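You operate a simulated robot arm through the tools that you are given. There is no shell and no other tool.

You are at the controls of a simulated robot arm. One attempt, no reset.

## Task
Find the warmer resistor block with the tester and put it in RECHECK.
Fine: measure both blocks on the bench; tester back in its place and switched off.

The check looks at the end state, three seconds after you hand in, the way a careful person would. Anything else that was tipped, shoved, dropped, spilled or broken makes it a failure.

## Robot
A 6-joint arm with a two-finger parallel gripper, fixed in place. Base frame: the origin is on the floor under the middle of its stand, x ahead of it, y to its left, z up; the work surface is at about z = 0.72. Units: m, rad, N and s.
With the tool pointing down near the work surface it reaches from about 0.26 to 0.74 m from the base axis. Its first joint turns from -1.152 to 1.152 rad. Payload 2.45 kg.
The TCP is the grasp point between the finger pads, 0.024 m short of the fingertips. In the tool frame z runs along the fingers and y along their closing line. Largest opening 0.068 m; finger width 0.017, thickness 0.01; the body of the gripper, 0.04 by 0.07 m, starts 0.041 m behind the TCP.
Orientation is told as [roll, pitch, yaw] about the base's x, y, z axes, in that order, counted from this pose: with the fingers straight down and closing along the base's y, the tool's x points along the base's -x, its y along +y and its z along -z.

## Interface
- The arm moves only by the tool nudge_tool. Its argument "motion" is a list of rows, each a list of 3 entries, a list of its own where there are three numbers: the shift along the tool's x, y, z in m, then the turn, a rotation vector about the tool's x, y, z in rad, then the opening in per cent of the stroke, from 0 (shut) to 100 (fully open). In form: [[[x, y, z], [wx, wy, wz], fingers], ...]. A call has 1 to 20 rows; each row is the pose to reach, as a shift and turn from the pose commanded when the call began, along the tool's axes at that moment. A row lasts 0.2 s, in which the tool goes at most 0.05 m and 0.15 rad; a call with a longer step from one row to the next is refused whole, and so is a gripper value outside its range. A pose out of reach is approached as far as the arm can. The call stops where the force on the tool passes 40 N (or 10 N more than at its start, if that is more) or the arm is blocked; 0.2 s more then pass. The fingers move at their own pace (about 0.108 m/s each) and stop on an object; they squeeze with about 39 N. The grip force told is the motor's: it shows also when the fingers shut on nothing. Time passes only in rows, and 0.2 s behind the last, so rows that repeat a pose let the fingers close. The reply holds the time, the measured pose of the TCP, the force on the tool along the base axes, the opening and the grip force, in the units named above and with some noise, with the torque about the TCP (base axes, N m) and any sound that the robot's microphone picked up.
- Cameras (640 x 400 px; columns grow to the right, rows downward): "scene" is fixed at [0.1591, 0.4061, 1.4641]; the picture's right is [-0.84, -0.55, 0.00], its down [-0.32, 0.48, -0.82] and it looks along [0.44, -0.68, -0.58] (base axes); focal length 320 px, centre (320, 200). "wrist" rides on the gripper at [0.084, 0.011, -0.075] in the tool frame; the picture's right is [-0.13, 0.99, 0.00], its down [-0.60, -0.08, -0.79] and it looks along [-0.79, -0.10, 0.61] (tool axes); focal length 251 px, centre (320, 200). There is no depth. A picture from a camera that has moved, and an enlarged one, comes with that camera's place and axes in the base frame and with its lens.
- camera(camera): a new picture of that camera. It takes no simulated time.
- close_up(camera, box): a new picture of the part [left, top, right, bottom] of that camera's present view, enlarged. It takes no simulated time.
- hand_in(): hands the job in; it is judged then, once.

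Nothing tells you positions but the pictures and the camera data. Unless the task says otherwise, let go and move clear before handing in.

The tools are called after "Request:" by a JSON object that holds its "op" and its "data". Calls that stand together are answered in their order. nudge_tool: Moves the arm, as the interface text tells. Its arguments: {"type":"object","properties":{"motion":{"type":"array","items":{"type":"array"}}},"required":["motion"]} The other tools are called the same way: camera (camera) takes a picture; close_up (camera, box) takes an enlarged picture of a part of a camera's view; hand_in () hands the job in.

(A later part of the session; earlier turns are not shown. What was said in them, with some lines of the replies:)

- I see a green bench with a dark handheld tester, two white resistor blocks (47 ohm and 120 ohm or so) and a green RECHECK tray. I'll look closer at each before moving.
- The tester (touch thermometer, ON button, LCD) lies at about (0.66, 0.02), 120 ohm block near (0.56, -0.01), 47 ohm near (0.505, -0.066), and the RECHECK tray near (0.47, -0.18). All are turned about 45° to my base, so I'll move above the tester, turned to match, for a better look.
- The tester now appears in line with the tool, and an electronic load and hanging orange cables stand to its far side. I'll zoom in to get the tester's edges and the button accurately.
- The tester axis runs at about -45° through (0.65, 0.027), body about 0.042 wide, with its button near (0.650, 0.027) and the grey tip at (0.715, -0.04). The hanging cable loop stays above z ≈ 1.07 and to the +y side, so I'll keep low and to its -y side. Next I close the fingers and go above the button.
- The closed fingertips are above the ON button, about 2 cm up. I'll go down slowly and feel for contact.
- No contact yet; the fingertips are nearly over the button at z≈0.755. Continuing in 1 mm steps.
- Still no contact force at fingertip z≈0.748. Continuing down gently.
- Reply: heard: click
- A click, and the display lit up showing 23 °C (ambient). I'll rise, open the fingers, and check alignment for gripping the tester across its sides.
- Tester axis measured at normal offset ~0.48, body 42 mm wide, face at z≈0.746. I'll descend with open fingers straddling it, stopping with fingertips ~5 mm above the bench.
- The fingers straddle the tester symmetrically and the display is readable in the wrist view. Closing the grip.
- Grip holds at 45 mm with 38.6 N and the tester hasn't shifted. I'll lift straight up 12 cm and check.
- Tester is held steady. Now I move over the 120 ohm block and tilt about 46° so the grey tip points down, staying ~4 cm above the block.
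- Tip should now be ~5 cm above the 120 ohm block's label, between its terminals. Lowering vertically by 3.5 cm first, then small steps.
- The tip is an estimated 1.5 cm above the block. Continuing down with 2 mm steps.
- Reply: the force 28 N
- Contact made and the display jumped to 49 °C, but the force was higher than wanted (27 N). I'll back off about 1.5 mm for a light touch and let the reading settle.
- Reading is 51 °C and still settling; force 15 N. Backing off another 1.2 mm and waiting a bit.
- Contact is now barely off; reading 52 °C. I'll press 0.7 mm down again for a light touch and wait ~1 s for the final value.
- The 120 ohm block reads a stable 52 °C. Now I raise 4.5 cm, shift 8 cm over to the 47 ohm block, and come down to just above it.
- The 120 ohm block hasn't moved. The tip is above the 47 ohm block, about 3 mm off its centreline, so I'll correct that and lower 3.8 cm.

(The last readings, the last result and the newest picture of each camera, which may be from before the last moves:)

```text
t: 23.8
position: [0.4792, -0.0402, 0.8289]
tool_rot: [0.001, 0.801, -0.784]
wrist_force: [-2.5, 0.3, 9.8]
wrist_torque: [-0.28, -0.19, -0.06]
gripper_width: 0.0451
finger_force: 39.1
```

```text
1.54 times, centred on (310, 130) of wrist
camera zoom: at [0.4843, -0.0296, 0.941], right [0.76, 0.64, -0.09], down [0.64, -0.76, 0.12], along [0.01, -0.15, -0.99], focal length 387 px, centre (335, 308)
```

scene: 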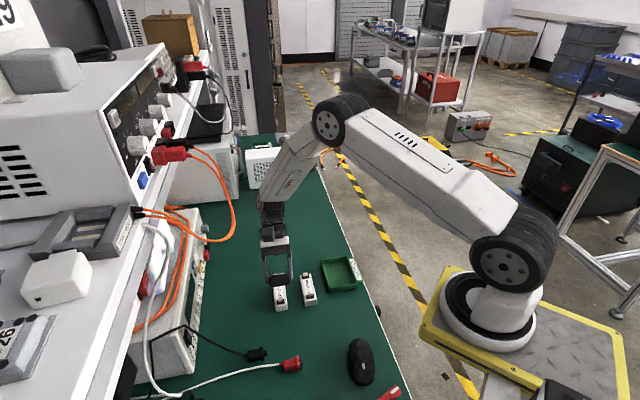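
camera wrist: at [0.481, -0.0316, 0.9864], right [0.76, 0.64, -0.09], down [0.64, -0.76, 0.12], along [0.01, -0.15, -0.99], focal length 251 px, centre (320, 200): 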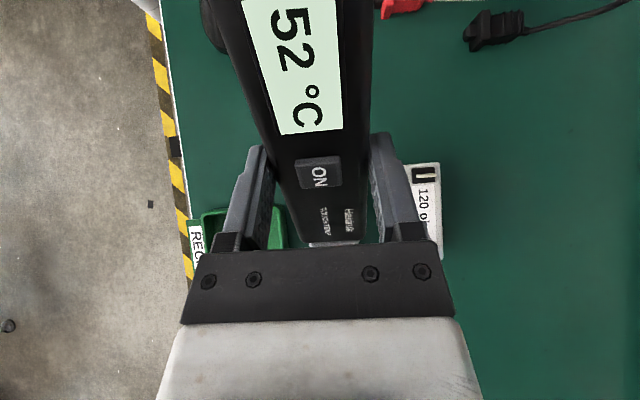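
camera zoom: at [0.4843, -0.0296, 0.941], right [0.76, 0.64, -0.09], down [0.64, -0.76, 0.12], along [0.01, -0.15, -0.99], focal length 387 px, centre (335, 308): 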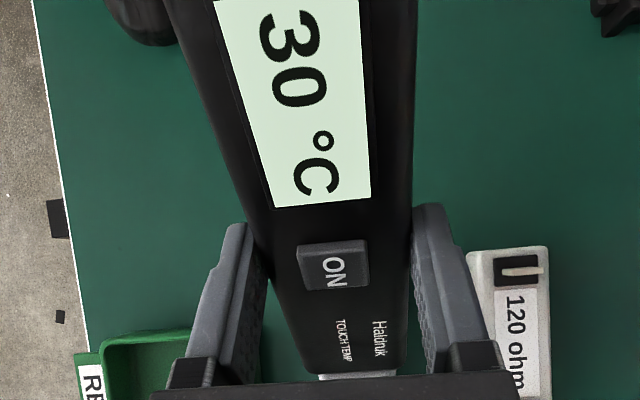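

Touching now with ~11 N, reading 30 °C and maybe still rising. I'll hold to let it settle.

Request:
{"op": "nudge_tool", "data": {"motion": [[[0.0002, 0, -0.0002], [0, 0, 0.0], 20], [[0.0002, 0, -0.0002], [0, 0, 0.0], 20], [[0.0002, 0, -0.0002], [0, 0, 0.0], 20]]}}

Request:
{"op": "close_up", "data": {"camera": "wrist", "box": [200, 0, 420, 260]}}

```text
t: 24.6
position: [0.4805, -0.0405, 0.828]
tool_rot: [-0.001, 0.8, -0.783]
wrist_force: [-0.1, 2.1, 6.8]
wrist_torque: [-0.13, -0.28, 0.03]
gripper_width: 0.0454
finger_force: 39.1
```

```text
1.54 times, centred on (310, 130) of wrist
camera zoom: at [0.4841, -0.0296, 0.9409], right [0.76, 0.64, -0.09], down [0.64, -0.76, 0.12], along [0.01, -0.15, -0.99], focal length 387 px, centre (335, 308)
```

zoom: 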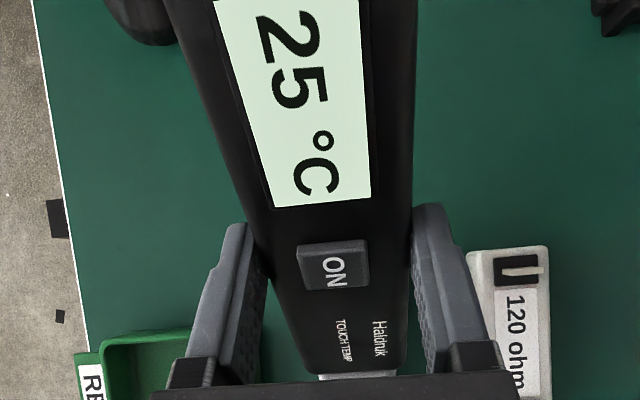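

Request:
{"op": "nudge_tool", "data": {"motion": [[[0, 0, 0], [0, 0, 0.0], 20], [[0, 0, 0], [0, 0, 0.0], 20], [[0, 0, 0], [0, 0, 0.0], 20], [[0, 0, 0], [0, 0, 0.0], 20]]}}

Request:
{"op": "close_up", "data": {"camera": "wrist", "box": [200, 0, 420, 260]}}

Request:
{"op": "close_up", "data": {"camera": "scene", "box": [240, 230, 340, 320]}}

```text
t: 25.6
position: [0.4799, -0.0404, 0.8284]
tool_rot: [0.0, 0.801, -0.786]
wrist_force: [0.5, 0.8, 5.6]
wrist_torque: [-0.19, -0.29, 0.03]
gripper_width: 0.0455
finger_force: 39.1
```

```text
1.54 times, centred on (310, 130) of wrist
camera zoom: at [0.4841, -0.0296, 0.9409], right [0.76, 0.64, -0.09], down [0.64, -0.76, 0.12], along [0.01, -0.15, -0.99], focal length 387 px, centre (335, 308)
```

zoom: 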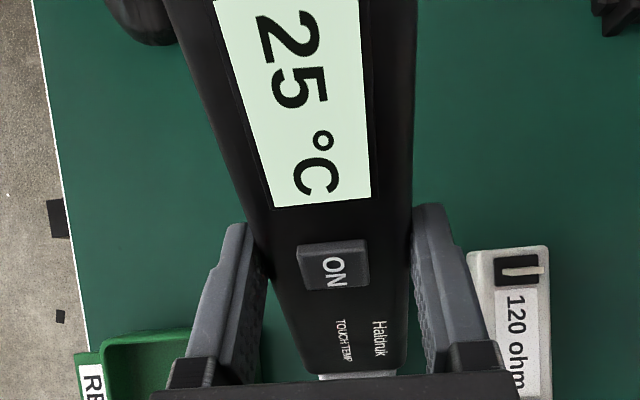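

```text
4.44 times, centred on (290, 275) of scene
camera zoom: at [0.159, 0.4062, 1.4642], right [-0.84, -0.55, 0.0], down [-0.32, 0.48, -0.82], along [0.44, -0.68, -0.58], focal length 1420 px, centre (453, -133)
```

zoom: 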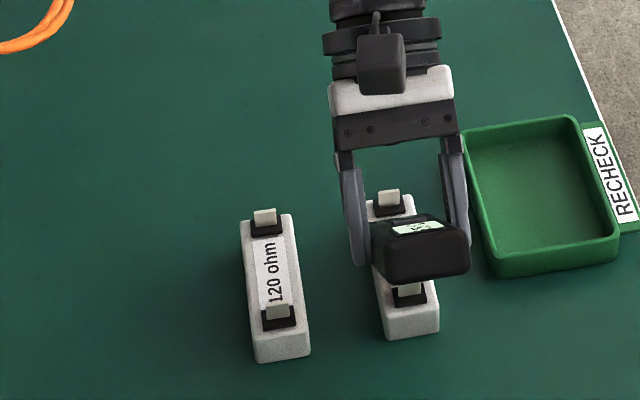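

Results: 120 ohm = 52 °C (warmer), 47 ohm = 25 °C, so the 120 ohm block goes to RECHECK. First I return the tester: raise the tip straight up.

Request:
{"op": "nudge_tool", "data": {"motion": [[[0.0072, 0, -0.007], [0, 0, 0.0], 20], [[0.0251, 0, -0.0244], [0, 0, 0.0], 20], [[0.043, 0, -0.0418], [0, 0, 0.0], 20], [[0.043, 0, -0.0418], [0, 0, 0.0], 20]]}}

Request:
{"op": "nudge_tool", "data": {"motion": [[[-0.0066, 0.0211, -0.0068], [0, -0.1, 0.0], 20], [[-0.0133, 0.0423, -0.0136], [0, -0.2, 0.0], 20], [[-0.0199, 0.0634, -0.0205], [0, -0.3, 0.0], 20], [[-0.0265, 0.0846, -0.0273], [0, -0.4, 0.0], 20], [[-0.0331, 0.1057, -0.0341], [0, -0.5, 0.0], 20], [[-0.0398, 0.1269, -0.0409], [0, -0.6, 0.0], 20], [[-0.0464, 0.148, -0.0478], [0, -0.7, 0.0], 20], [[-0.053, 0.1692, -0.0546], [0, -0.8, 0.0], 20], [[-0.053, 0.1692, -0.0546], [0, -0.8, 0.0], 20], [[-0.053, 0.1692, -0.0546], [0, -0.8, 0.0], 20]]}}

Request:
{"op": "camera", "data": {"camera": "wrist"}}

Request:
{"op": "camera", "data": {"camera": "scene"}}

```text
t: 26.6
position: [0.4788, -0.0403, 0.8884]
tool_rot: [0.0, 0.799, -0.787]
wrist_force: [-0.3, -0.3, -1.0]
wrist_torque: [-0.01, -0.03, 0.0]
gripper_width: 0.0453
finger_force: 38.5
```

```text
t: 28.8
position: [0.654, 0.0265, 0.8877]
tool_rot: [0.001, 0.0, -0.784]
wrist_force: [0.2, 0.0, -0.7]
wrist_torque: [0.02, 0.0, -0.02]
gripper_width: 0.0452
finger_force: 39.1
```

```text
taken
camera wrist: at [0.6016, 0.0928, 0.9633], right [0.79, 0.61, 0.0], down [0.37, -0.48, 0.79], along [0.48, -0.63, -0.61], focal length 251 px, centre (320, 200)
```

wrist: 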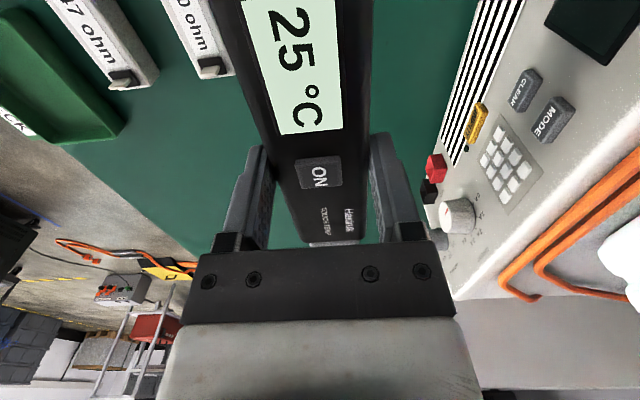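

```text
taken
```

scene: 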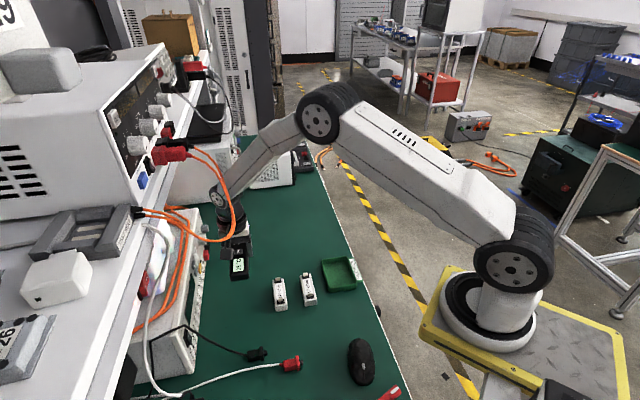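

The tester is back above its original place, level. Lowering it to just above the bench.

Request:
{"op": "nudge_tool", "data": {"motion": [[[0, 0, 0.035], [0, 0, 0.0], 20], [[0, 0, 0.07], [0, 0, 0.0], 20], [[0, 0, 0.1], [0, 0, 0.0], 20], [[0, 0, 0.12], [0, 0, 0.0], 20], [[0, 0, 0.13], [0, 0, 0.0], 20], [[0, 0, 0.134], [0, 0, 0.0], 20], [[0, 0, 0.136], [0, 0, 0.0], 20]]}}

Request:
{"op": "close_up", "data": {"camera": "scene", "box": [200, 220, 320, 320]}}

```text
t: 30.4
position: [0.6536, 0.026, 0.7534]
tool_rot: [0.0, 0.002, -0.785]
wrist_force: [0.2, 1.4, -1.3]
wrist_torque: [0.01, 0.01, -0.03]
gripper_width: 0.0451
finger_force: 38.8
```

```text
4.00 times, centred on (260, 270) of scene
camera zoom: at [0.1592, 0.4061, 1.4641], right [-0.84, -0.55, 0.0], down [-0.32, 0.48, -0.82], along [0.44, -0.68, -0.58], focal length 1278 px, centre (560, -80)
```

zoom: 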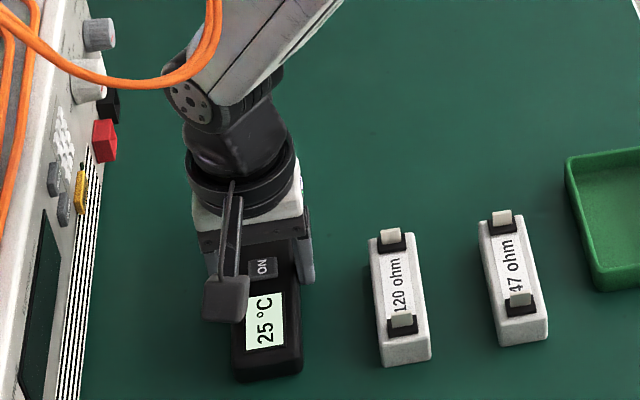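

Request:
{"op": "nudge_tool", "data": {"motion": [[[0, 0, 0.001], [0, 0, 0.0], 20], [[0, 0, 0.0018], [0, 0, 0.0], 20]]}}

```text
t: 31.0
position: [0.653, 0.0262, 0.7505]
tool_rot: [0.0, 0.001, -0.786]
wrist_force: [-2.0, 0.4, 3.1]
wrist_torque: [0.28, 0.29, 0.04]
gripper_width: 0.0452
finger_force: 38.7
```

The rear edge of the tester is touching the bench with ~4 N; the rest is within about a millimetre. Opening the fingers to release.

Request:
{"op": "nudge_tool", "data": {"motion": [[[0, 0, 0.0], [0, 0, 0.0], 70], [[0, 0, 0.0], [0, 0, 0.0], 85], [[0, 0, 0.0], [0, 0, 0.0], 100], [[0, 0, 0.0], [0, 0, 0.0], 100], [[0, 0, 0.0], [0, 0, 0.0], 100]]}}

Request:
{"op": "camera", "data": {"camera": "wrist"}}

Request:
{"op": "close_up", "data": {"camera": "scene", "box": [200, 220, 320, 320]}}

```text
t: 32.2
position: [0.6533, 0.0251, 0.751]
tool_rot: [-0.001, 0.001, -0.786]
wrist_force: [0.7, -1.0, 0.2]
wrist_torque: [0.02, -0.02, 0.03]
gripper_width: 0.0678
finger_force: 0.1
```

```text
taken
camera wrist: at [0.6011, 0.0923, 0.8254], right [0.79, 0.61, 0.0], down [0.37, -0.48, 0.79], along [0.48, -0.63, -0.61], focal length 251 px, centre (320, 200)
```

wrist: 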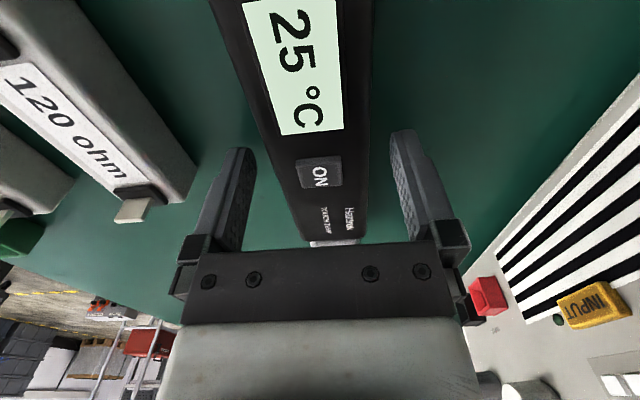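

```text
4.00 times, centred on (260, 270) of scene
camera zoom: at [0.1591, 0.4061, 1.4641], right [-0.84, -0.55, 0.0], down [-0.32, 0.48, -0.82], along [0.44, -0.68, -0.58], focal length 1278 px, centre (560, -80)
```

zoom: 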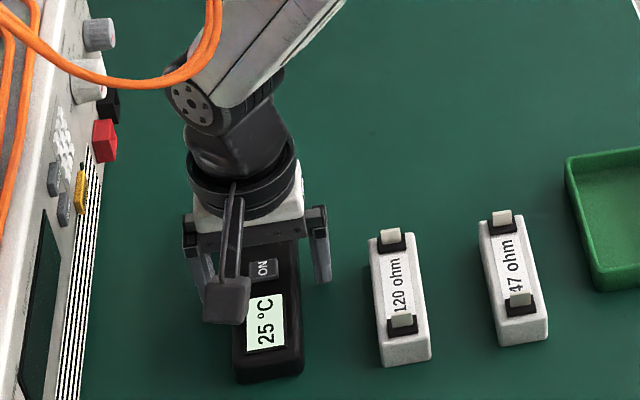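

The tester is sitting in its original spot. Now I rise, close the fingers, and go back over the button to switch it off.

Request:
{"op": "nudge_tool", "data": {"motion": [[[0, 0, -0.02], [0, 0, 0.0], 100], [[0, 0, -0.05], [0, 0, 0.0], 100], [[0.0, 0, -0.07], [0, 0, 0.0], 100], [[0.005, -0.0015, -0.07], [0, 0, 0.0], 50], [[0.005, -0.0015, -0.07], [0, 0, 0.0], 0], [[0.005, -0.0015, -0.07], [0, 0, 0.0], 0], [[0.005, -0.0015, -0.07], [0, 0, 0.0], 0]]}}

Request:
{"op": "camera", "data": {"camera": "wrist"}}

Request:
{"op": "close_up", "data": {"camera": "scene", "box": [200, 220, 320, 320]}}

```text
t: 33.8
position: [0.6474, 0.0282, 0.8189]
tool_rot: [0.0, 0.0, -0.786]
wrist_force: [-0.3, 0.1, 0.2]
wrist_torque: [0.02, 0.0, 0.03]
gripper_width: 0.0
finger_force: 24.1
```

```text
taken
camera wrist: at [0.5964, 0.0947, 0.8952], right [0.79, 0.61, 0.0], down [0.37, -0.48, 0.79], along [0.48, -0.63, -0.61], focal length 251 px, centre (320, 200)
```

wrist: 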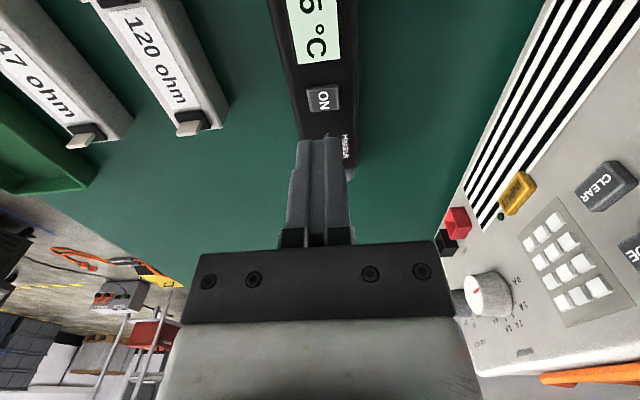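

```text
4.00 times, centred on (260, 270) of scene
camera zoom: at [0.1591, 0.4061, 1.4641], right [-0.84, -0.55, 0.0], down [-0.32, 0.48, -0.82], along [0.44, -0.68, -0.58], focal length 1278 px, centre (560, -80)
```

zoom: 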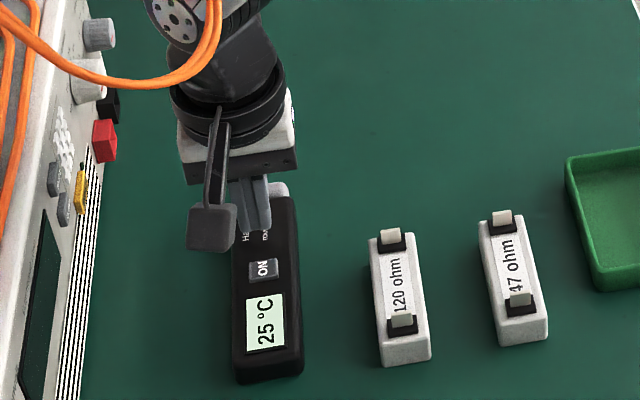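

Fingertips are above the button again. Descending with the last millimetres slow, listening for the click.

Request:
{"op": "nudge_tool", "data": {"motion": [[[0, 0, 0.02], [0, 0, 0.0], 0], [[0, 0, 0.038], [0, 0, 0.0], 0], [[0, 0, 0.0445], [0, 0, 0.0], 0], [[0, 0, 0.0475], [0, 0, 0.0], 0]]}}

Request:
{"op": "nudge_tool", "data": {"motion": [[[0, 0, 0.001], [0, 0, 0.0], 0], [[0, 0, 0.002], [0, 0, 0.0], 0]]}}

Request:
{"op": "camera", "data": {"camera": "wrist"}}

```text
t: 34.8
position: [0.6493, 0.0277, 0.7729]
tool_rot: [0.0, 0.002, -0.786]
wrist_force: [-0.6, 0.6, 0.5]
wrist_torque: [-0.03, 0.02, 0.02]
gripper_width: 0.0001
finger_force: 23.7
```

```text
t: 35.4
position: [0.6492, 0.0278, 0.7714]
tool_rot: [0.001, 0.0, -0.785]
wrist_force: [-0.4, -0.5, 0.7]
wrist_torque: [0.0, -0.01, 0.02]
gripper_width: 0.0001
finger_force: 23.5
heard: click
```

```text
taken
camera wrist: at [0.5967, 0.0947, 0.8462], right [0.79, 0.61, 0.0], down [0.37, -0.48, 0.79], along [0.48, -0.63, -0.61], focal length 251 px, centre (320, 200)
```

wrist: 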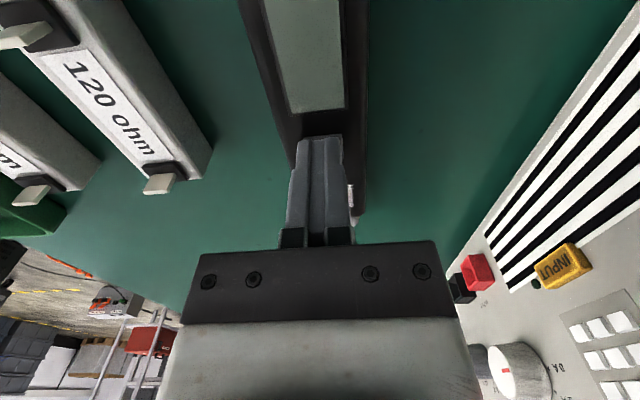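

Click heard and the display is blank: tester off. Now I rise, open the fingers and move over the 120 ohm block.

Request:
{"op": "nudge_tool", "data": {"motion": [[[0, 0, -0.03], [0, 0, 0.0], 0], [[0, 0, -0.07], [0, 0, 0.0], 50], [[0.005, -0.02, -0.1], [0, 0, 0.0], 100], [[0.015, -0.05, -0.1], [0, 0, 0.0], 100], [[0.0304, -0.0891, -0.1], [0, 0, 0.0], 100], [[0.0304, -0.0891, -0.1], [0, 0, 0.0], 100]]}}

Request:
{"op": "camera", "data": {"camera": "wrist"}}

Request:
{"op": "close_up", "data": {"camera": "wrist", "box": [240, 0, 400, 160]}}

Request:
{"op": "close_up", "data": {"camera": "scene", "box": [220, 220, 380, 320]}}

```text
t: 36.8
position: [0.5626, -0.0126, 0.8707]
tool_rot: [0.001, -0.001, -0.786]
wrist_force: [0.4, 0.4, 0.4]
wrist_torque: [0.0, -0.01, 0.02]
gripper_width: 0.068
finger_force: 0.1
```

```text
taken
camera wrist: at [0.5106, 0.0542, 0.9456], right [0.79, 0.61, 0.0], down [0.37, -0.48, 0.79], along [0.48, -0.63, -0.61], focal length 251 px, centre (320, 200)
```

wrist: 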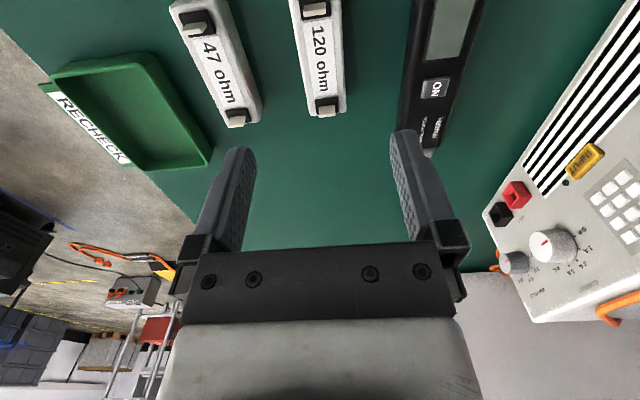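

```text
2.50 times, centred on (320, 80) of wrist
camera zoom: at [0.5106, 0.0542, 0.9456], right [0.79, 0.61, 0.0], down [0.37, -0.48, 0.79], along [0.48, -0.63, -0.61], focal length 629 px, centre (320, 500)
```

zoom: 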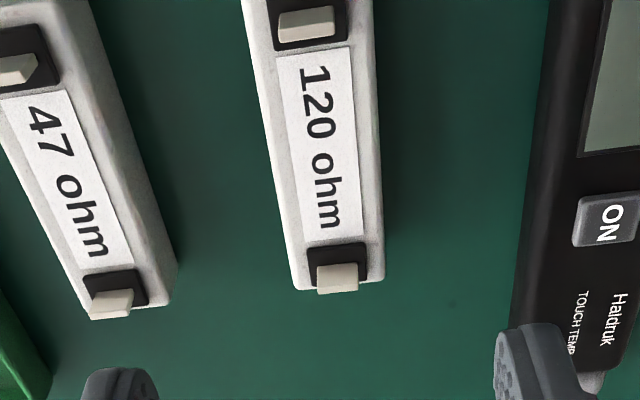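

```text
4.00 times, centred on (300, 270) of scene
camera zoom: at [0.1591, 0.4061, 1.4641], right [-0.84, -0.55, 0.0], down [-0.32, 0.48, -0.82], along [0.44, -0.68, -0.58], focal length 1278 px, centre (400, -80)
```

zoom: 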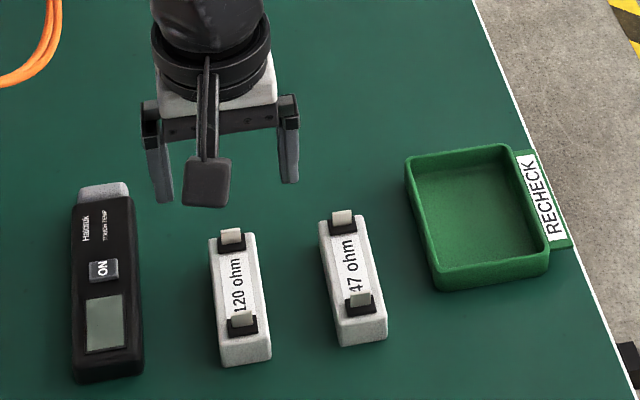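

The tester is off in its place and the 120 ohm block lies directly under the gripper, with clear space on both sides for the fingers. Descending to straddle it between its terminals.

Request:
{"op": "nudge_tool", "data": {"motion": [[[0.0015, 0, 0.035], [0, 0, 0.0], 100], [[0.0015, 0, 0.07], [0, 0, 0.0], 100], [[0.0015, 0, 0.1], [0, 0, 0.0], 100], [[0.0015, 0, 0.115], [0, 0, 0.0], 100], [[0.0015, 0, 0.1205], [0, 0, 0.0], 100], [[0.0015, 0, 0.1205], [0, 0, 0.0], 100]]}}

Request:
{"op": "camera", "data": {"camera": "wrist"}}

Request:
{"op": "close_up", "data": {"camera": "scene", "box": [220, 220, 380, 320]}}

```text
t: 38.2
position: [0.5622, -0.0127, 0.7495]
tool_rot: [0.0, -0.001, -0.785]
wrist_force: [-0.1, 0.1, -0.2]
wrist_torque: [-0.02, 0.0, 0.0]
gripper_width: 0.068
finger_force: 0.1
```

```text
taken
camera wrist: at [0.5108, 0.0539, 0.825], right [0.79, 0.61, 0.0], down [0.37, -0.48, 0.79], along [0.48, -0.63, -0.61], focal length 251 px, centre (320, 200)
```

wrist: 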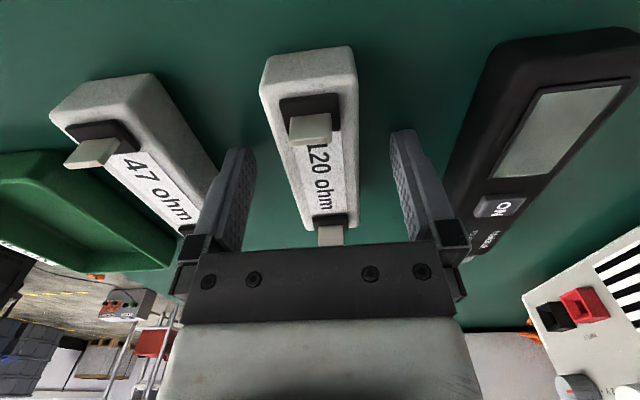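

```text
4.00 times, centred on (300, 270) of scene
camera zoom: at [0.1591, 0.4061, 1.4641], right [-0.84, -0.55, 0.0], down [-0.32, 0.48, -0.82], along [0.44, -0.68, -0.58], focal length 1278 px, centre (400, -80)
```

zoom: 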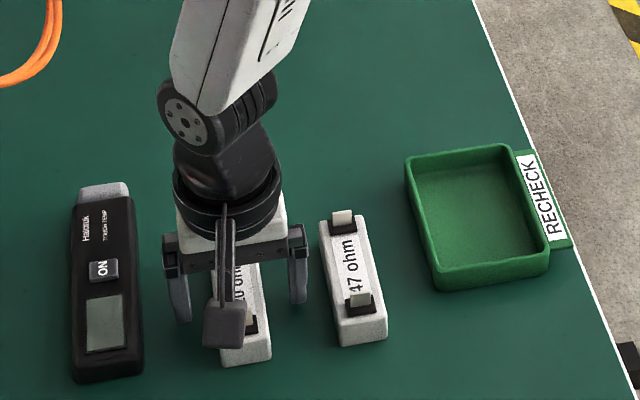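

The fingers straddle the 120 ohm block evenly. Closing.

Request:
{"op": "nudge_tool", "data": {"motion": [[[0, 0, 0], [0, 0, 0.0], 80], [[0, 0, 0], [0, 0, 0.0], 60], [[0, 0, 0], [0, 0, 0.0], 40], [[0, 0, 0], [0, 0, 0.0], 20], [[0, 0, 0], [0, 0, 0.0], 10], [[0, 0, 0], [0, 0, 0.0], 10]]}}

Request:
{"op": "camera", "data": {"camera": "wrist"}}

```text
t: 39.6
position: [0.5618, -0.0134, 0.7496]
tool_rot: [0.002, 0.002, -0.786]
wrist_force: [-0.1, -0.4, 2.8]
wrist_torque: [-0.16, -0.08, -0.01]
gripper_width: 0.0336
finger_force: 38.3
```

```text
taken
camera wrist: at [0.5109, 0.0539, 0.8253], right [0.79, 0.61, 0.0], down [0.37, -0.48, 0.79], along [0.48, -0.63, -0.61], focal length 251 px, centre (320, 200)
```

wrist: 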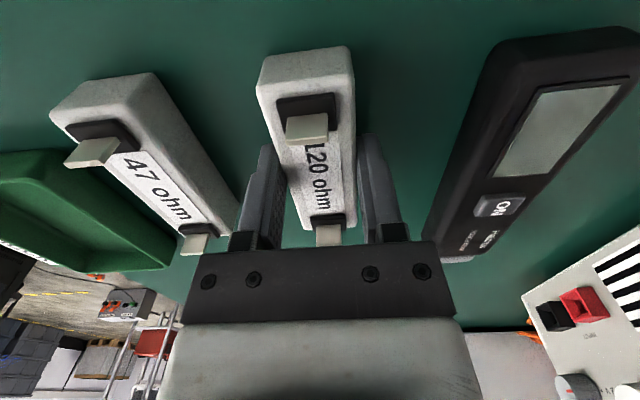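

The block is held (33.6 mm, 38 N). Lifting it 10 cm straight up and looking at the tray more closely.

Request:
{"op": "nudge_tool", "data": {"motion": [[[0, 0, -0.01], [0, 0, 0.0], 10], [[0, 0, -0.035], [0, 0, 0.0], 10], [[0, 0, -0.065], [0, 0, 0.0], 10], [[0, 0, -0.1], [0, 0, 0.0], 10], [[0, 0, -0.1], [0, 0, 0.0], 10]]}}

Request:
{"op": "camera", "data": {"camera": "wrist"}}

Request:
{"op": "close_up", "data": {"camera": "scene", "box": [310, 245, 370, 305]}}

Request:
{"op": "close_up", "data": {"camera": "wrist", "box": [0, 0, 240, 180]}}

```text
t: 40.8
position: [0.5643, -0.013, 0.8506]
tool_rot: [-0.001, 0.001, -0.785]
wrist_force: [0.3, -0.4, -1.5]
wrist_torque: [-0.01, 0.02, 0.0]
gripper_width: 0.0335
finger_force: 38.5
```

```text
taken
camera wrist: at [0.5118, 0.0535, 0.9256], right [0.79, 0.61, 0.0], down [0.37, -0.48, 0.79], along [0.48, -0.63, -0.61], focal length 251 px, centre (320, 200)
```

wrist: 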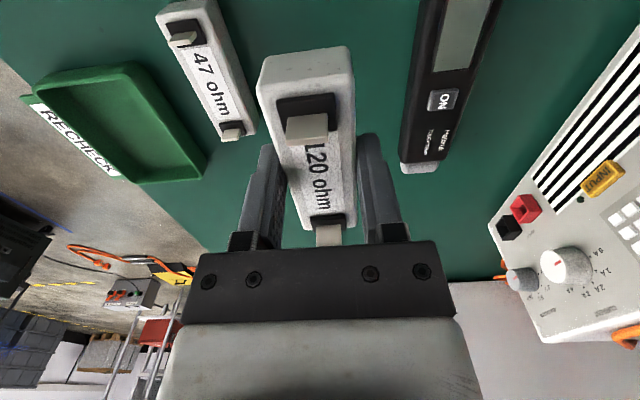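

```text
6.67 times, centred on (340, 275) of scene
camera zoom: at [0.1591, 0.4061, 1.4641], right [-0.84, -0.55, 0.0], down [-0.32, 0.48, -0.82], along [0.44, -0.68, -0.58], focal length 2130 px, centre (187, -300)
```

zoom: 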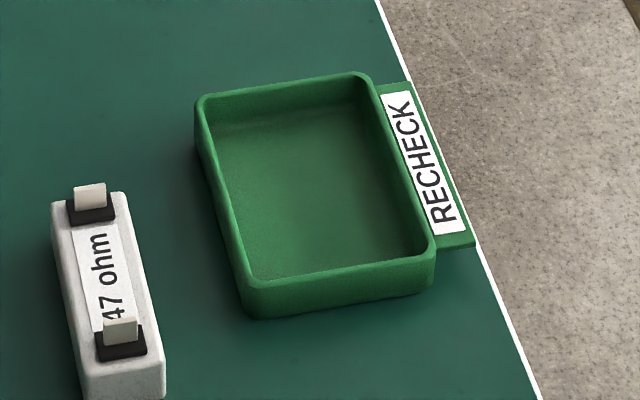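

```text
2.22 times, centred on (120, 90) of wrist
camera zoom: at [0.5118, 0.0535, 0.9256], right [0.79, 0.61, 0.0], down [0.37, -0.48, 0.79], along [0.48, -0.63, -0.61], focal length 559 px, centre (764, 444)
```

zoom: 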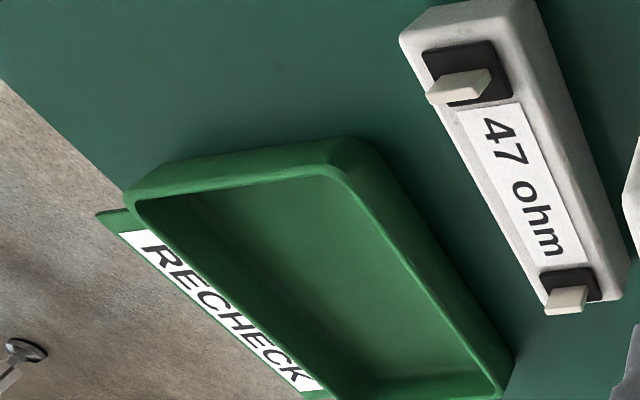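

Tray inner size is about 0.10 × 0.076 m, centred near (0.467, -0.174) and aligned with the block, which is about 0.09 m long. I'll carry the block over the tray at this height and then check alignment.

Request:
{"op": "nudge_tool", "data": {"motion": [[[-0.005, -0.02, 0], [0, 0, 0.0], 10], [[-0.012, -0.05, 0], [0, 0, 0.0], 10], [[-0.02, -0.085, 0], [0, 0, 0.0], 10], [[-0.029, -0.12, 0], [0, 0, 0.0], 10], [[-0.037, -0.155, 0], [0, 0, 0.0], 10], [[-0.0445, -0.1824, 0], [0, 0, 0.0], 10], [[-0.0445, -0.1824, 0], [0, 0, 0.0], 10]]}}

Request:
{"op": "camera", "data": {"camera": "wrist"}}

Request:
{"op": "close_up", "data": {"camera": "scene", "box": [280, 220, 400, 310]}}

```text
t: 42.4
position: [0.4661, -0.1729, 0.8499]
tool_rot: [0.001, 0.0, -0.783]
wrist_force: [0.1, 0.1, -1.1]
wrist_torque: [0.03, -0.03, 0.04]
gripper_width: 0.0335
finger_force: 39.6
```

```text
taken
camera wrist: at [0.4135, -0.1068, 0.9259], right [0.79, 0.61, 0.0], down [0.37, -0.48, 0.79], along [0.48, -0.63, -0.61], focal length 251 px, centre (320, 200)
```

wrist: 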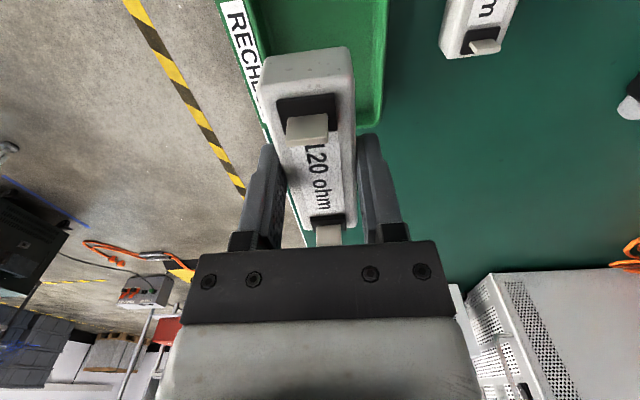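

```text
4.44 times, centred on (340, 265) of scene
camera zoom: at [0.1592, 0.4061, 1.4641], right [-0.84, -0.55, 0.0], down [-0.32, 0.48, -0.82], along [0.44, -0.68, -0.58], focal length 1420 px, centre (231, -89)
```

zoom: 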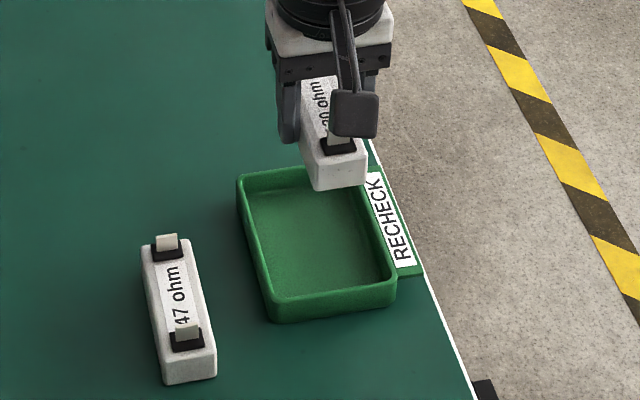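

Request:
{"op": "close_up", "data": {"camera": "wrist", "box": [200, 0, 420, 160]}}

Request:
{"op": "close_up", "data": {"camera": "scene", "box": [315, 225, 375, 295]}}

```text
2.50 times, centred on (310, 80) of wrist
camera zoom: at [0.4135, -0.1068, 0.9259], right [0.79, 0.61, 0.0], down [0.37, -0.48, 0.79], along [0.48, -0.63, -0.61], focal length 629 px, centre (345, 500)
```

zoom: 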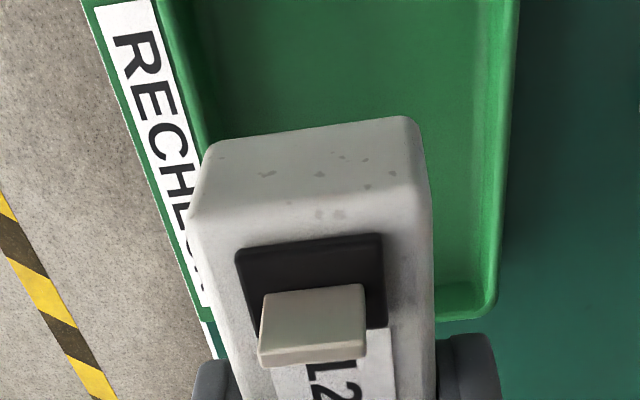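

```text
5.71 times, centred on (345, 260) of scene
camera zoom: at [0.1592, 0.4061, 1.4641], right [-0.84, -0.55, 0.0], down [-0.32, 0.48, -0.82], along [0.44, -0.68, -0.58], focal length 1826 px, centre (177, -143)
```

zoom: 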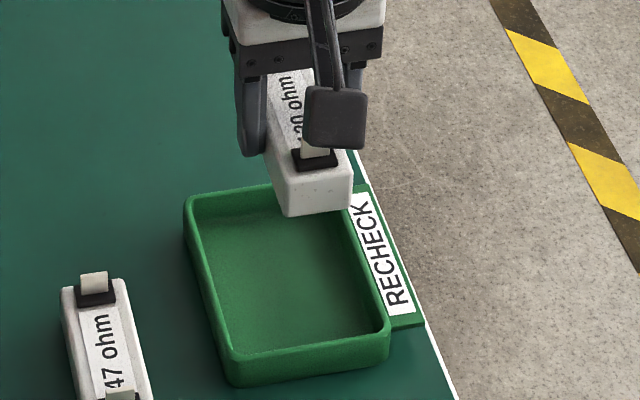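

Alignment looks good; margins about 5–8 mm at each end and ~2 cm at the sides. I'll correct by 1 mm, and lower the block to about 1 cm above the tray floor.

Request:
{"op": "nudge_tool", "data": {"motion": [[[0.001, 0.0013, 0.02], [0, 0, 0.0], 10], [[0.001, 0.0013, 0.045], [0, 0, 0.0], 10], [[0.001, 0.0013, 0.065], [0, 0, 0.0], 10], [[0.001, 0.0013, 0.076], [0, 0, 0.0], 10], [[0.001, 0.0013, 0.076], [0, 0, 0.0], 10]]}}

Request:
{"op": "camera", "data": {"camera": "wrist"}}

Request:
{"op": "close_up", "data": {"camera": "scene", "box": [315, 235, 375, 305]}}

```text
t: 43.6
position: [0.4665, -0.1705, 0.7748]
tool_rot: [-0.001, -0.002, -0.785]
wrist_force: [0.5, -0.2, -2.0]
wrist_torque: [0.02, 0.01, -0.01]
gripper_width: 0.0336
finger_force: 38.9
```

```text
taken
camera wrist: at [0.4141, -0.1044, 0.8492], right [0.79, 0.61, 0.0], down [0.37, -0.48, 0.79], along [0.48, -0.63, -0.61], focal length 251 px, centre (320, 200)
```

wrist: 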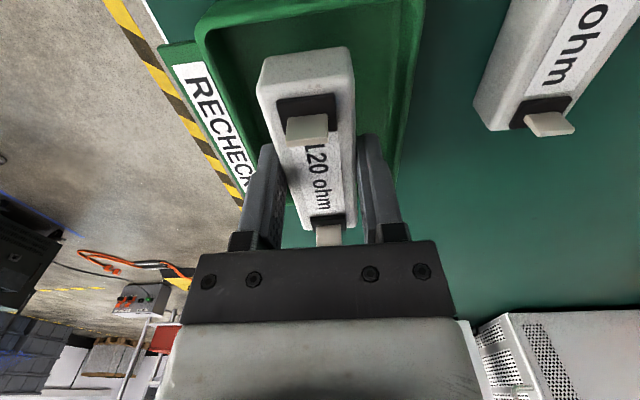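

```text
5.71 times, centred on (345, 270) of scene
camera zoom: at [0.1591, 0.4061, 1.4641], right [-0.84, -0.55, 0.0], down [-0.32, 0.48, -0.82], along [0.44, -0.68, -0.58], focal length 1826 px, centre (177, -200)
```

zoom: 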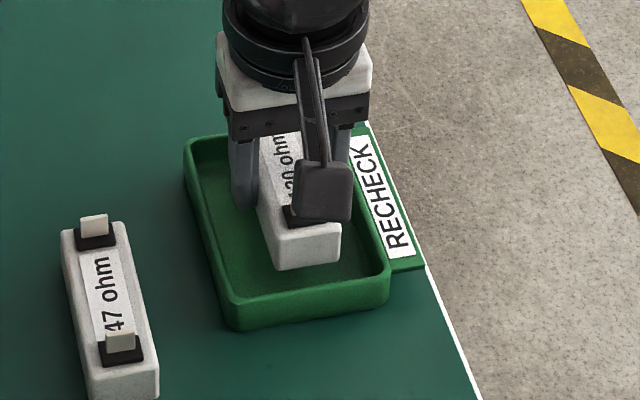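

The block's near end has ~8.5 mm to the near wall and less at the far end, so I shift it 3 mm toward the near wall, then lower further.

Request:
{"op": "nudge_tool", "data": {"motion": [[[0.003, 0, 0.0], [0, 0, 0.0], 10], [[0.003, 0, 0.005], [0, 0, 0.0], 10], [[0.003, 0, 0.01], [0, 0, 0.0], 10], [[0.003, 0, 0.014], [0, 0, 0.0], 10], [[0.003, 0, 0.016], [0, 0, 0.0], 10]]}}

Request:
{"op": "close_up", "data": {"camera": "scene", "box": [315, 235, 375, 305]}}

Request:
{"op": "camera", "data": {"camera": "wrist"}}

```text
t: 44.8
position: [0.4639, -0.1682, 0.758]
tool_rot: [0.0, -0.001, -0.785]
wrist_force: [-0.3, 0.7, -1.5]
wrist_torque: [0.04, -0.02, 0.0]
gripper_width: 0.0335
finger_force: 39.1
```

```text
5.71 times, centred on (345, 270) of scene
camera zoom: at [0.1591, 0.4061, 1.4641], right [-0.84, -0.55, 0.0], down [-0.32, 0.48, -0.82], along [0.44, -0.68, -0.58], focal length 1826 px, centre (177, -200)
```

zoom: 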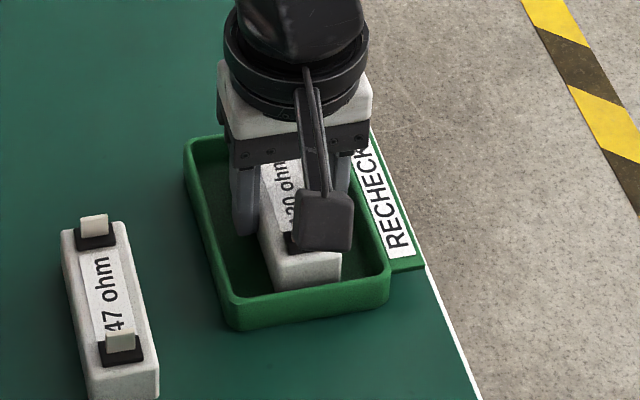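

```text
taken
camera wrist: at [0.4117, -0.1022, 0.8335], right [0.79, 0.61, 0.0], down [0.37, -0.48, 0.79], along [0.48, -0.63, -0.61], focal length 251 px, centre (320, 200)
```

wrist: 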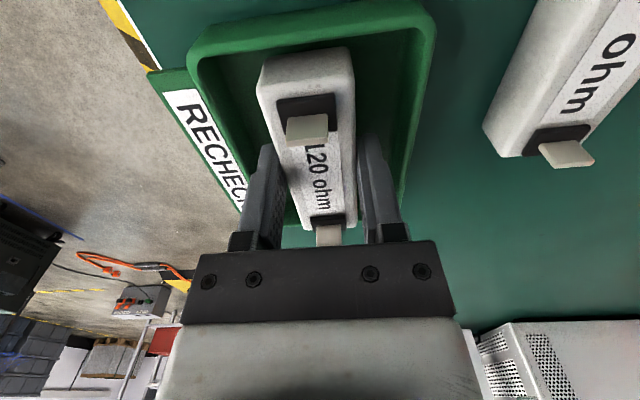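

The block is inside the tray walls with no contact. Lowering the last few millimetres to the floor.

Request:
{"op": "nudge_tool", "data": {"motion": [[[0, 0, 0.001], [0, 0, 0.0], 10], [[0, 0, 0.002], [0, 0, 0.0], 10], [[0, 0, 0.003], [0, 0, 0.0], 10]]}}

```text
t: 45.6
position: [0.4637, -0.1693, 0.756]
tool_rot: [0.001, 0.0, -0.786]
wrist_force: [0.3, -0.2, -1.9]
wrist_torque: [0.01, 0.0, 0.0]
gripper_width: 0.0339
finger_force: 38.3
```

Request:
{"op": "nudge_tool", "data": {"motion": [[[0, 0, 0.0007], [0, 0, 0.0], 10], [[0, 0, 0.0012], [0, 0, 0.0], 10]]}}

```text
t: 46.2
position: [0.4641, -0.168, 0.754]
tool_rot: [-0.001, -0.001, -0.784]
wrist_force: [-0.1, 0.3, -1.4]
wrist_torque: [-0.03, -0.01, -0.02]
gripper_width: 0.0336
finger_force: 38.6
```

Request:
{"op": "nudge_tool", "data": {"motion": [[[0, 0, 0.0005], [0, 0, 0.0], 10], [[0, 0, 0.001], [0, 0, 0.0], 10]]}}

```text
t: 46.8
position: [0.4637, -0.1697, 0.7543]
tool_rot: [0.001, -0.001, -0.784]
wrist_force: [-3.9, 5.4, 20.6]
wrist_torque: [0.05, 0.06, 0.03]
gripper_width: 0.0335
finger_force: 39.3
```

The block is on the tray floor (22 N). I'll ease up half a millimetre, then open the fingers only partway so they don't touch the tray walls.

Request:
{"op": "nudge_tool", "data": {"motion": [[[0, 0, -0.0006], [0, 0, 0.0], 10], [[0, 0, -0.0006], [0, 0, 0.0], 55], [[0, 0, -0.0006], [0, 0, 0.0], 62], [[0, 0, -0.0006], [0, 0, 0.0], 62]]}}

Request:
{"op": "camera", "data": {"camera": "wrist"}}

Request:
{"op": "close_up", "data": {"camera": "scene", "box": [315, 235, 375, 305]}}

```text
t: 47.8
position: [0.463, -0.1699, 0.7537]
tool_rot: [-0.001, 0.001, -0.785]
wrist_force: [0.1, -0.2, 0.1]
wrist_torque: [0.0, 0.0, 0.0]
gripper_width: 0.0423
finger_force: 0.1
```

```text
taken
camera wrist: at [0.4117, -0.1023, 0.8289], right [0.79, 0.61, 0.0], down [0.37, -0.48, 0.79], along [0.48, -0.63, -0.61], focal length 251 px, centre (320, 200)
```

wrist: 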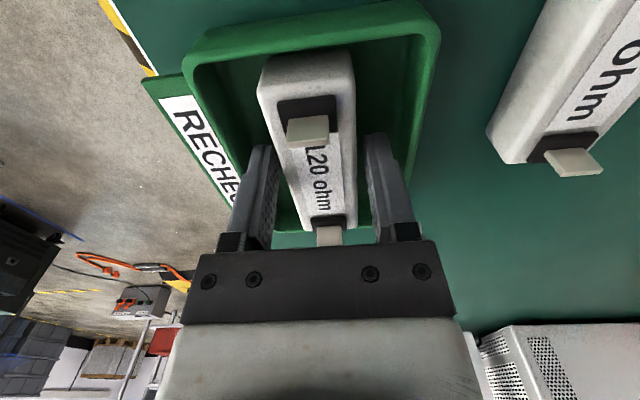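

```text
5.71 times, centred on (345, 270) of scene
camera zoom: at [0.1591, 0.4061, 1.4641], right [-0.84, -0.55, 0.0], down [-0.32, 0.48, -0.82], along [0.44, -0.68, -0.58], focal length 1826 px, centre (177, -200)
```

zoom: 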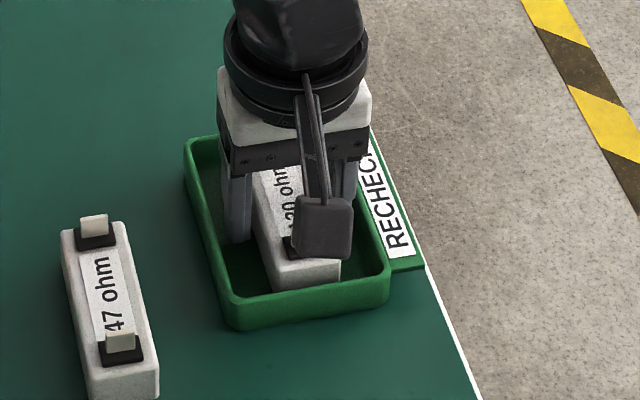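

The block is released inside the tray and the fingers clear both block and walls. I'll rise straight up and move clear.

Request:
{"op": "nudge_tool", "data": {"motion": [[[0, 0, -0.01], [0, 0, 0.0], 62], [[0, 0, -0.03], [0, 0, 0.0], 62], [[0, 0, -0.06], [0, 0, 0.0], 62], [[0, 0, -0.1], [0, 0, 0.0], 62], [[0, 0, -0.14], [0, 0, 0.0], 62], [[0, 0, -0.17], [0, 0, 0.0], 62], [[0, 0, -0.17], [0, 0, 0.0], 62]]}}

Request:
{"op": "camera", "data": {"camera": "scene"}}

Request:
{"op": "close_up", "data": {"camera": "scene", "box": [220, 230, 380, 330]}}

Request:
{"op": "camera", "data": {"camera": "wrist"}}

```text
t: 49.4
position: [0.4644, -0.1691, 0.9256]
tool_rot: [0.0, -0.001, -0.787]
wrist_force: [-0.7, -0.9, -0.2]
wrist_torque: [0.0, 0.0, 0.0]
gripper_width: 0.0421
finger_force: 0.1
```

```text
taken
```

scene: 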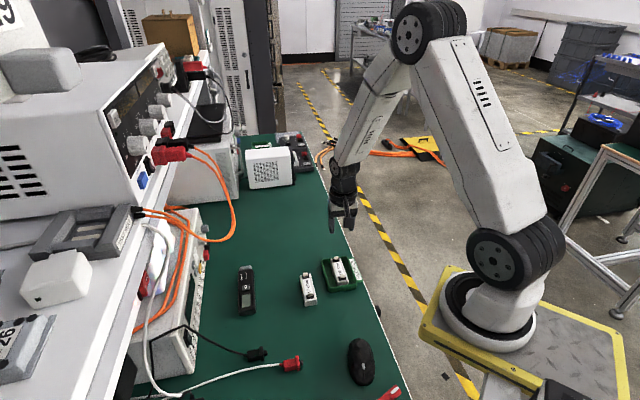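

```text
4.00 times, centred on (300, 280) of scene
camera zoom: at [0.1591, 0.4061, 1.4641], right [-0.84, -0.55, 0.0], down [-0.32, 0.48, -0.82], along [0.44, -0.68, -0.58], focal length 1278 px, centre (400, -120)
```

zoom: 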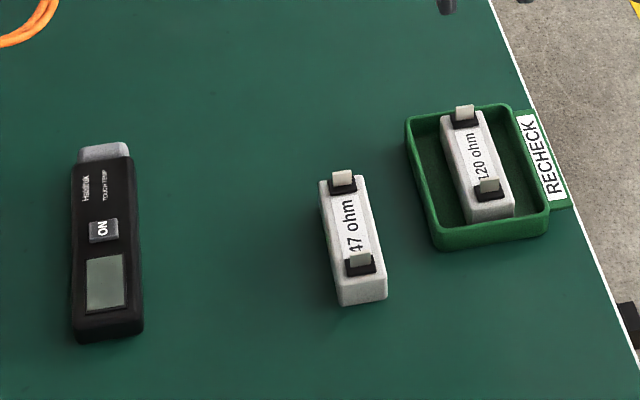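

```text
taken
camera wrist: at [0.4122, -0.1023, 0.9997], right [0.79, 0.61, 0.0], down [0.37, -0.48, 0.79], along [0.48, -0.63, -0.61], focal length 251 px, centre (320, 200)
```

wrist: 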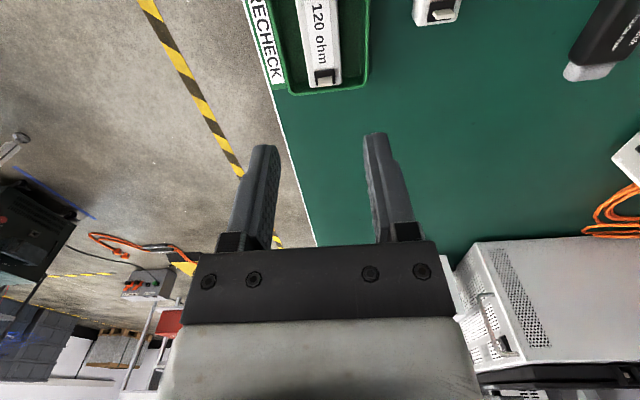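

Everything matches the starting layout: the tester is in its place with a blank display, the 47 ohm block hasn't moved, and the 120 ohm block (52 °C vs 25 °C) sits flat inside the RECHECK tray. One last close look before handing in.

Request:
{"op": "close_up", "data": {"camera": "scene", "box": [315, 245, 375, 300]}}

Request:
{"op": "close_up", "data": {"camera": "scene", "box": [225, 255, 285, 320]}}

```text
7.27 times, centred on (345, 272) of scene
camera zoom: at [0.1591, 0.4061, 1.4641], right [-0.84, -0.55, 0.0], down [-0.32, 0.48, -0.82], along [0.44, -0.68, -0.58], focal length 2323 px, centre (138, -327)
```

zoom: 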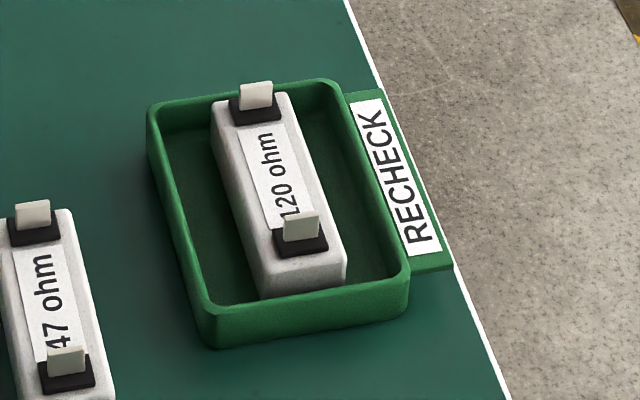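

```text
6.15 times, centred on (255, 288) of scene
camera zoom: at [0.1591, 0.4061, 1.4641], right [-0.84, -0.55, 0.0], down [-0.32, 0.48, -0.82], along [0.44, -0.68, -0.58], focal length 1966 px, centre (720, -338)
```

zoom: 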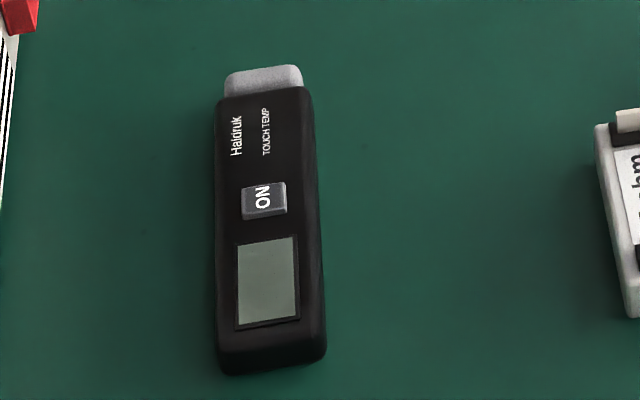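

The block lies flat inside the RECHECK tray, the tester is off and back in its place, and the arm is clear. Handing in.

Request:
{"op": "hand_in", "data": {}}

```text
The job is handed in.
```

The warmer block is the 120 ohm one, and it is now lying flat in the RECHECK tray. I measured both blocks on the bench: the 120 ohm block read 52 °C and the 47 ohm block read 25 °C.

The tester is back in its original spot and switched off; I heard the click and its display is blank. In the last pictures the 47 ohm block and the tray are where they started, and nothing looks tipped or dropped.

When I first touched the 120 ohm block, the tip pressed harder than I wanted, at about 27 N. I backed off right away, and the block had not moved. The job is handed in, but I haven't seen the check's result.
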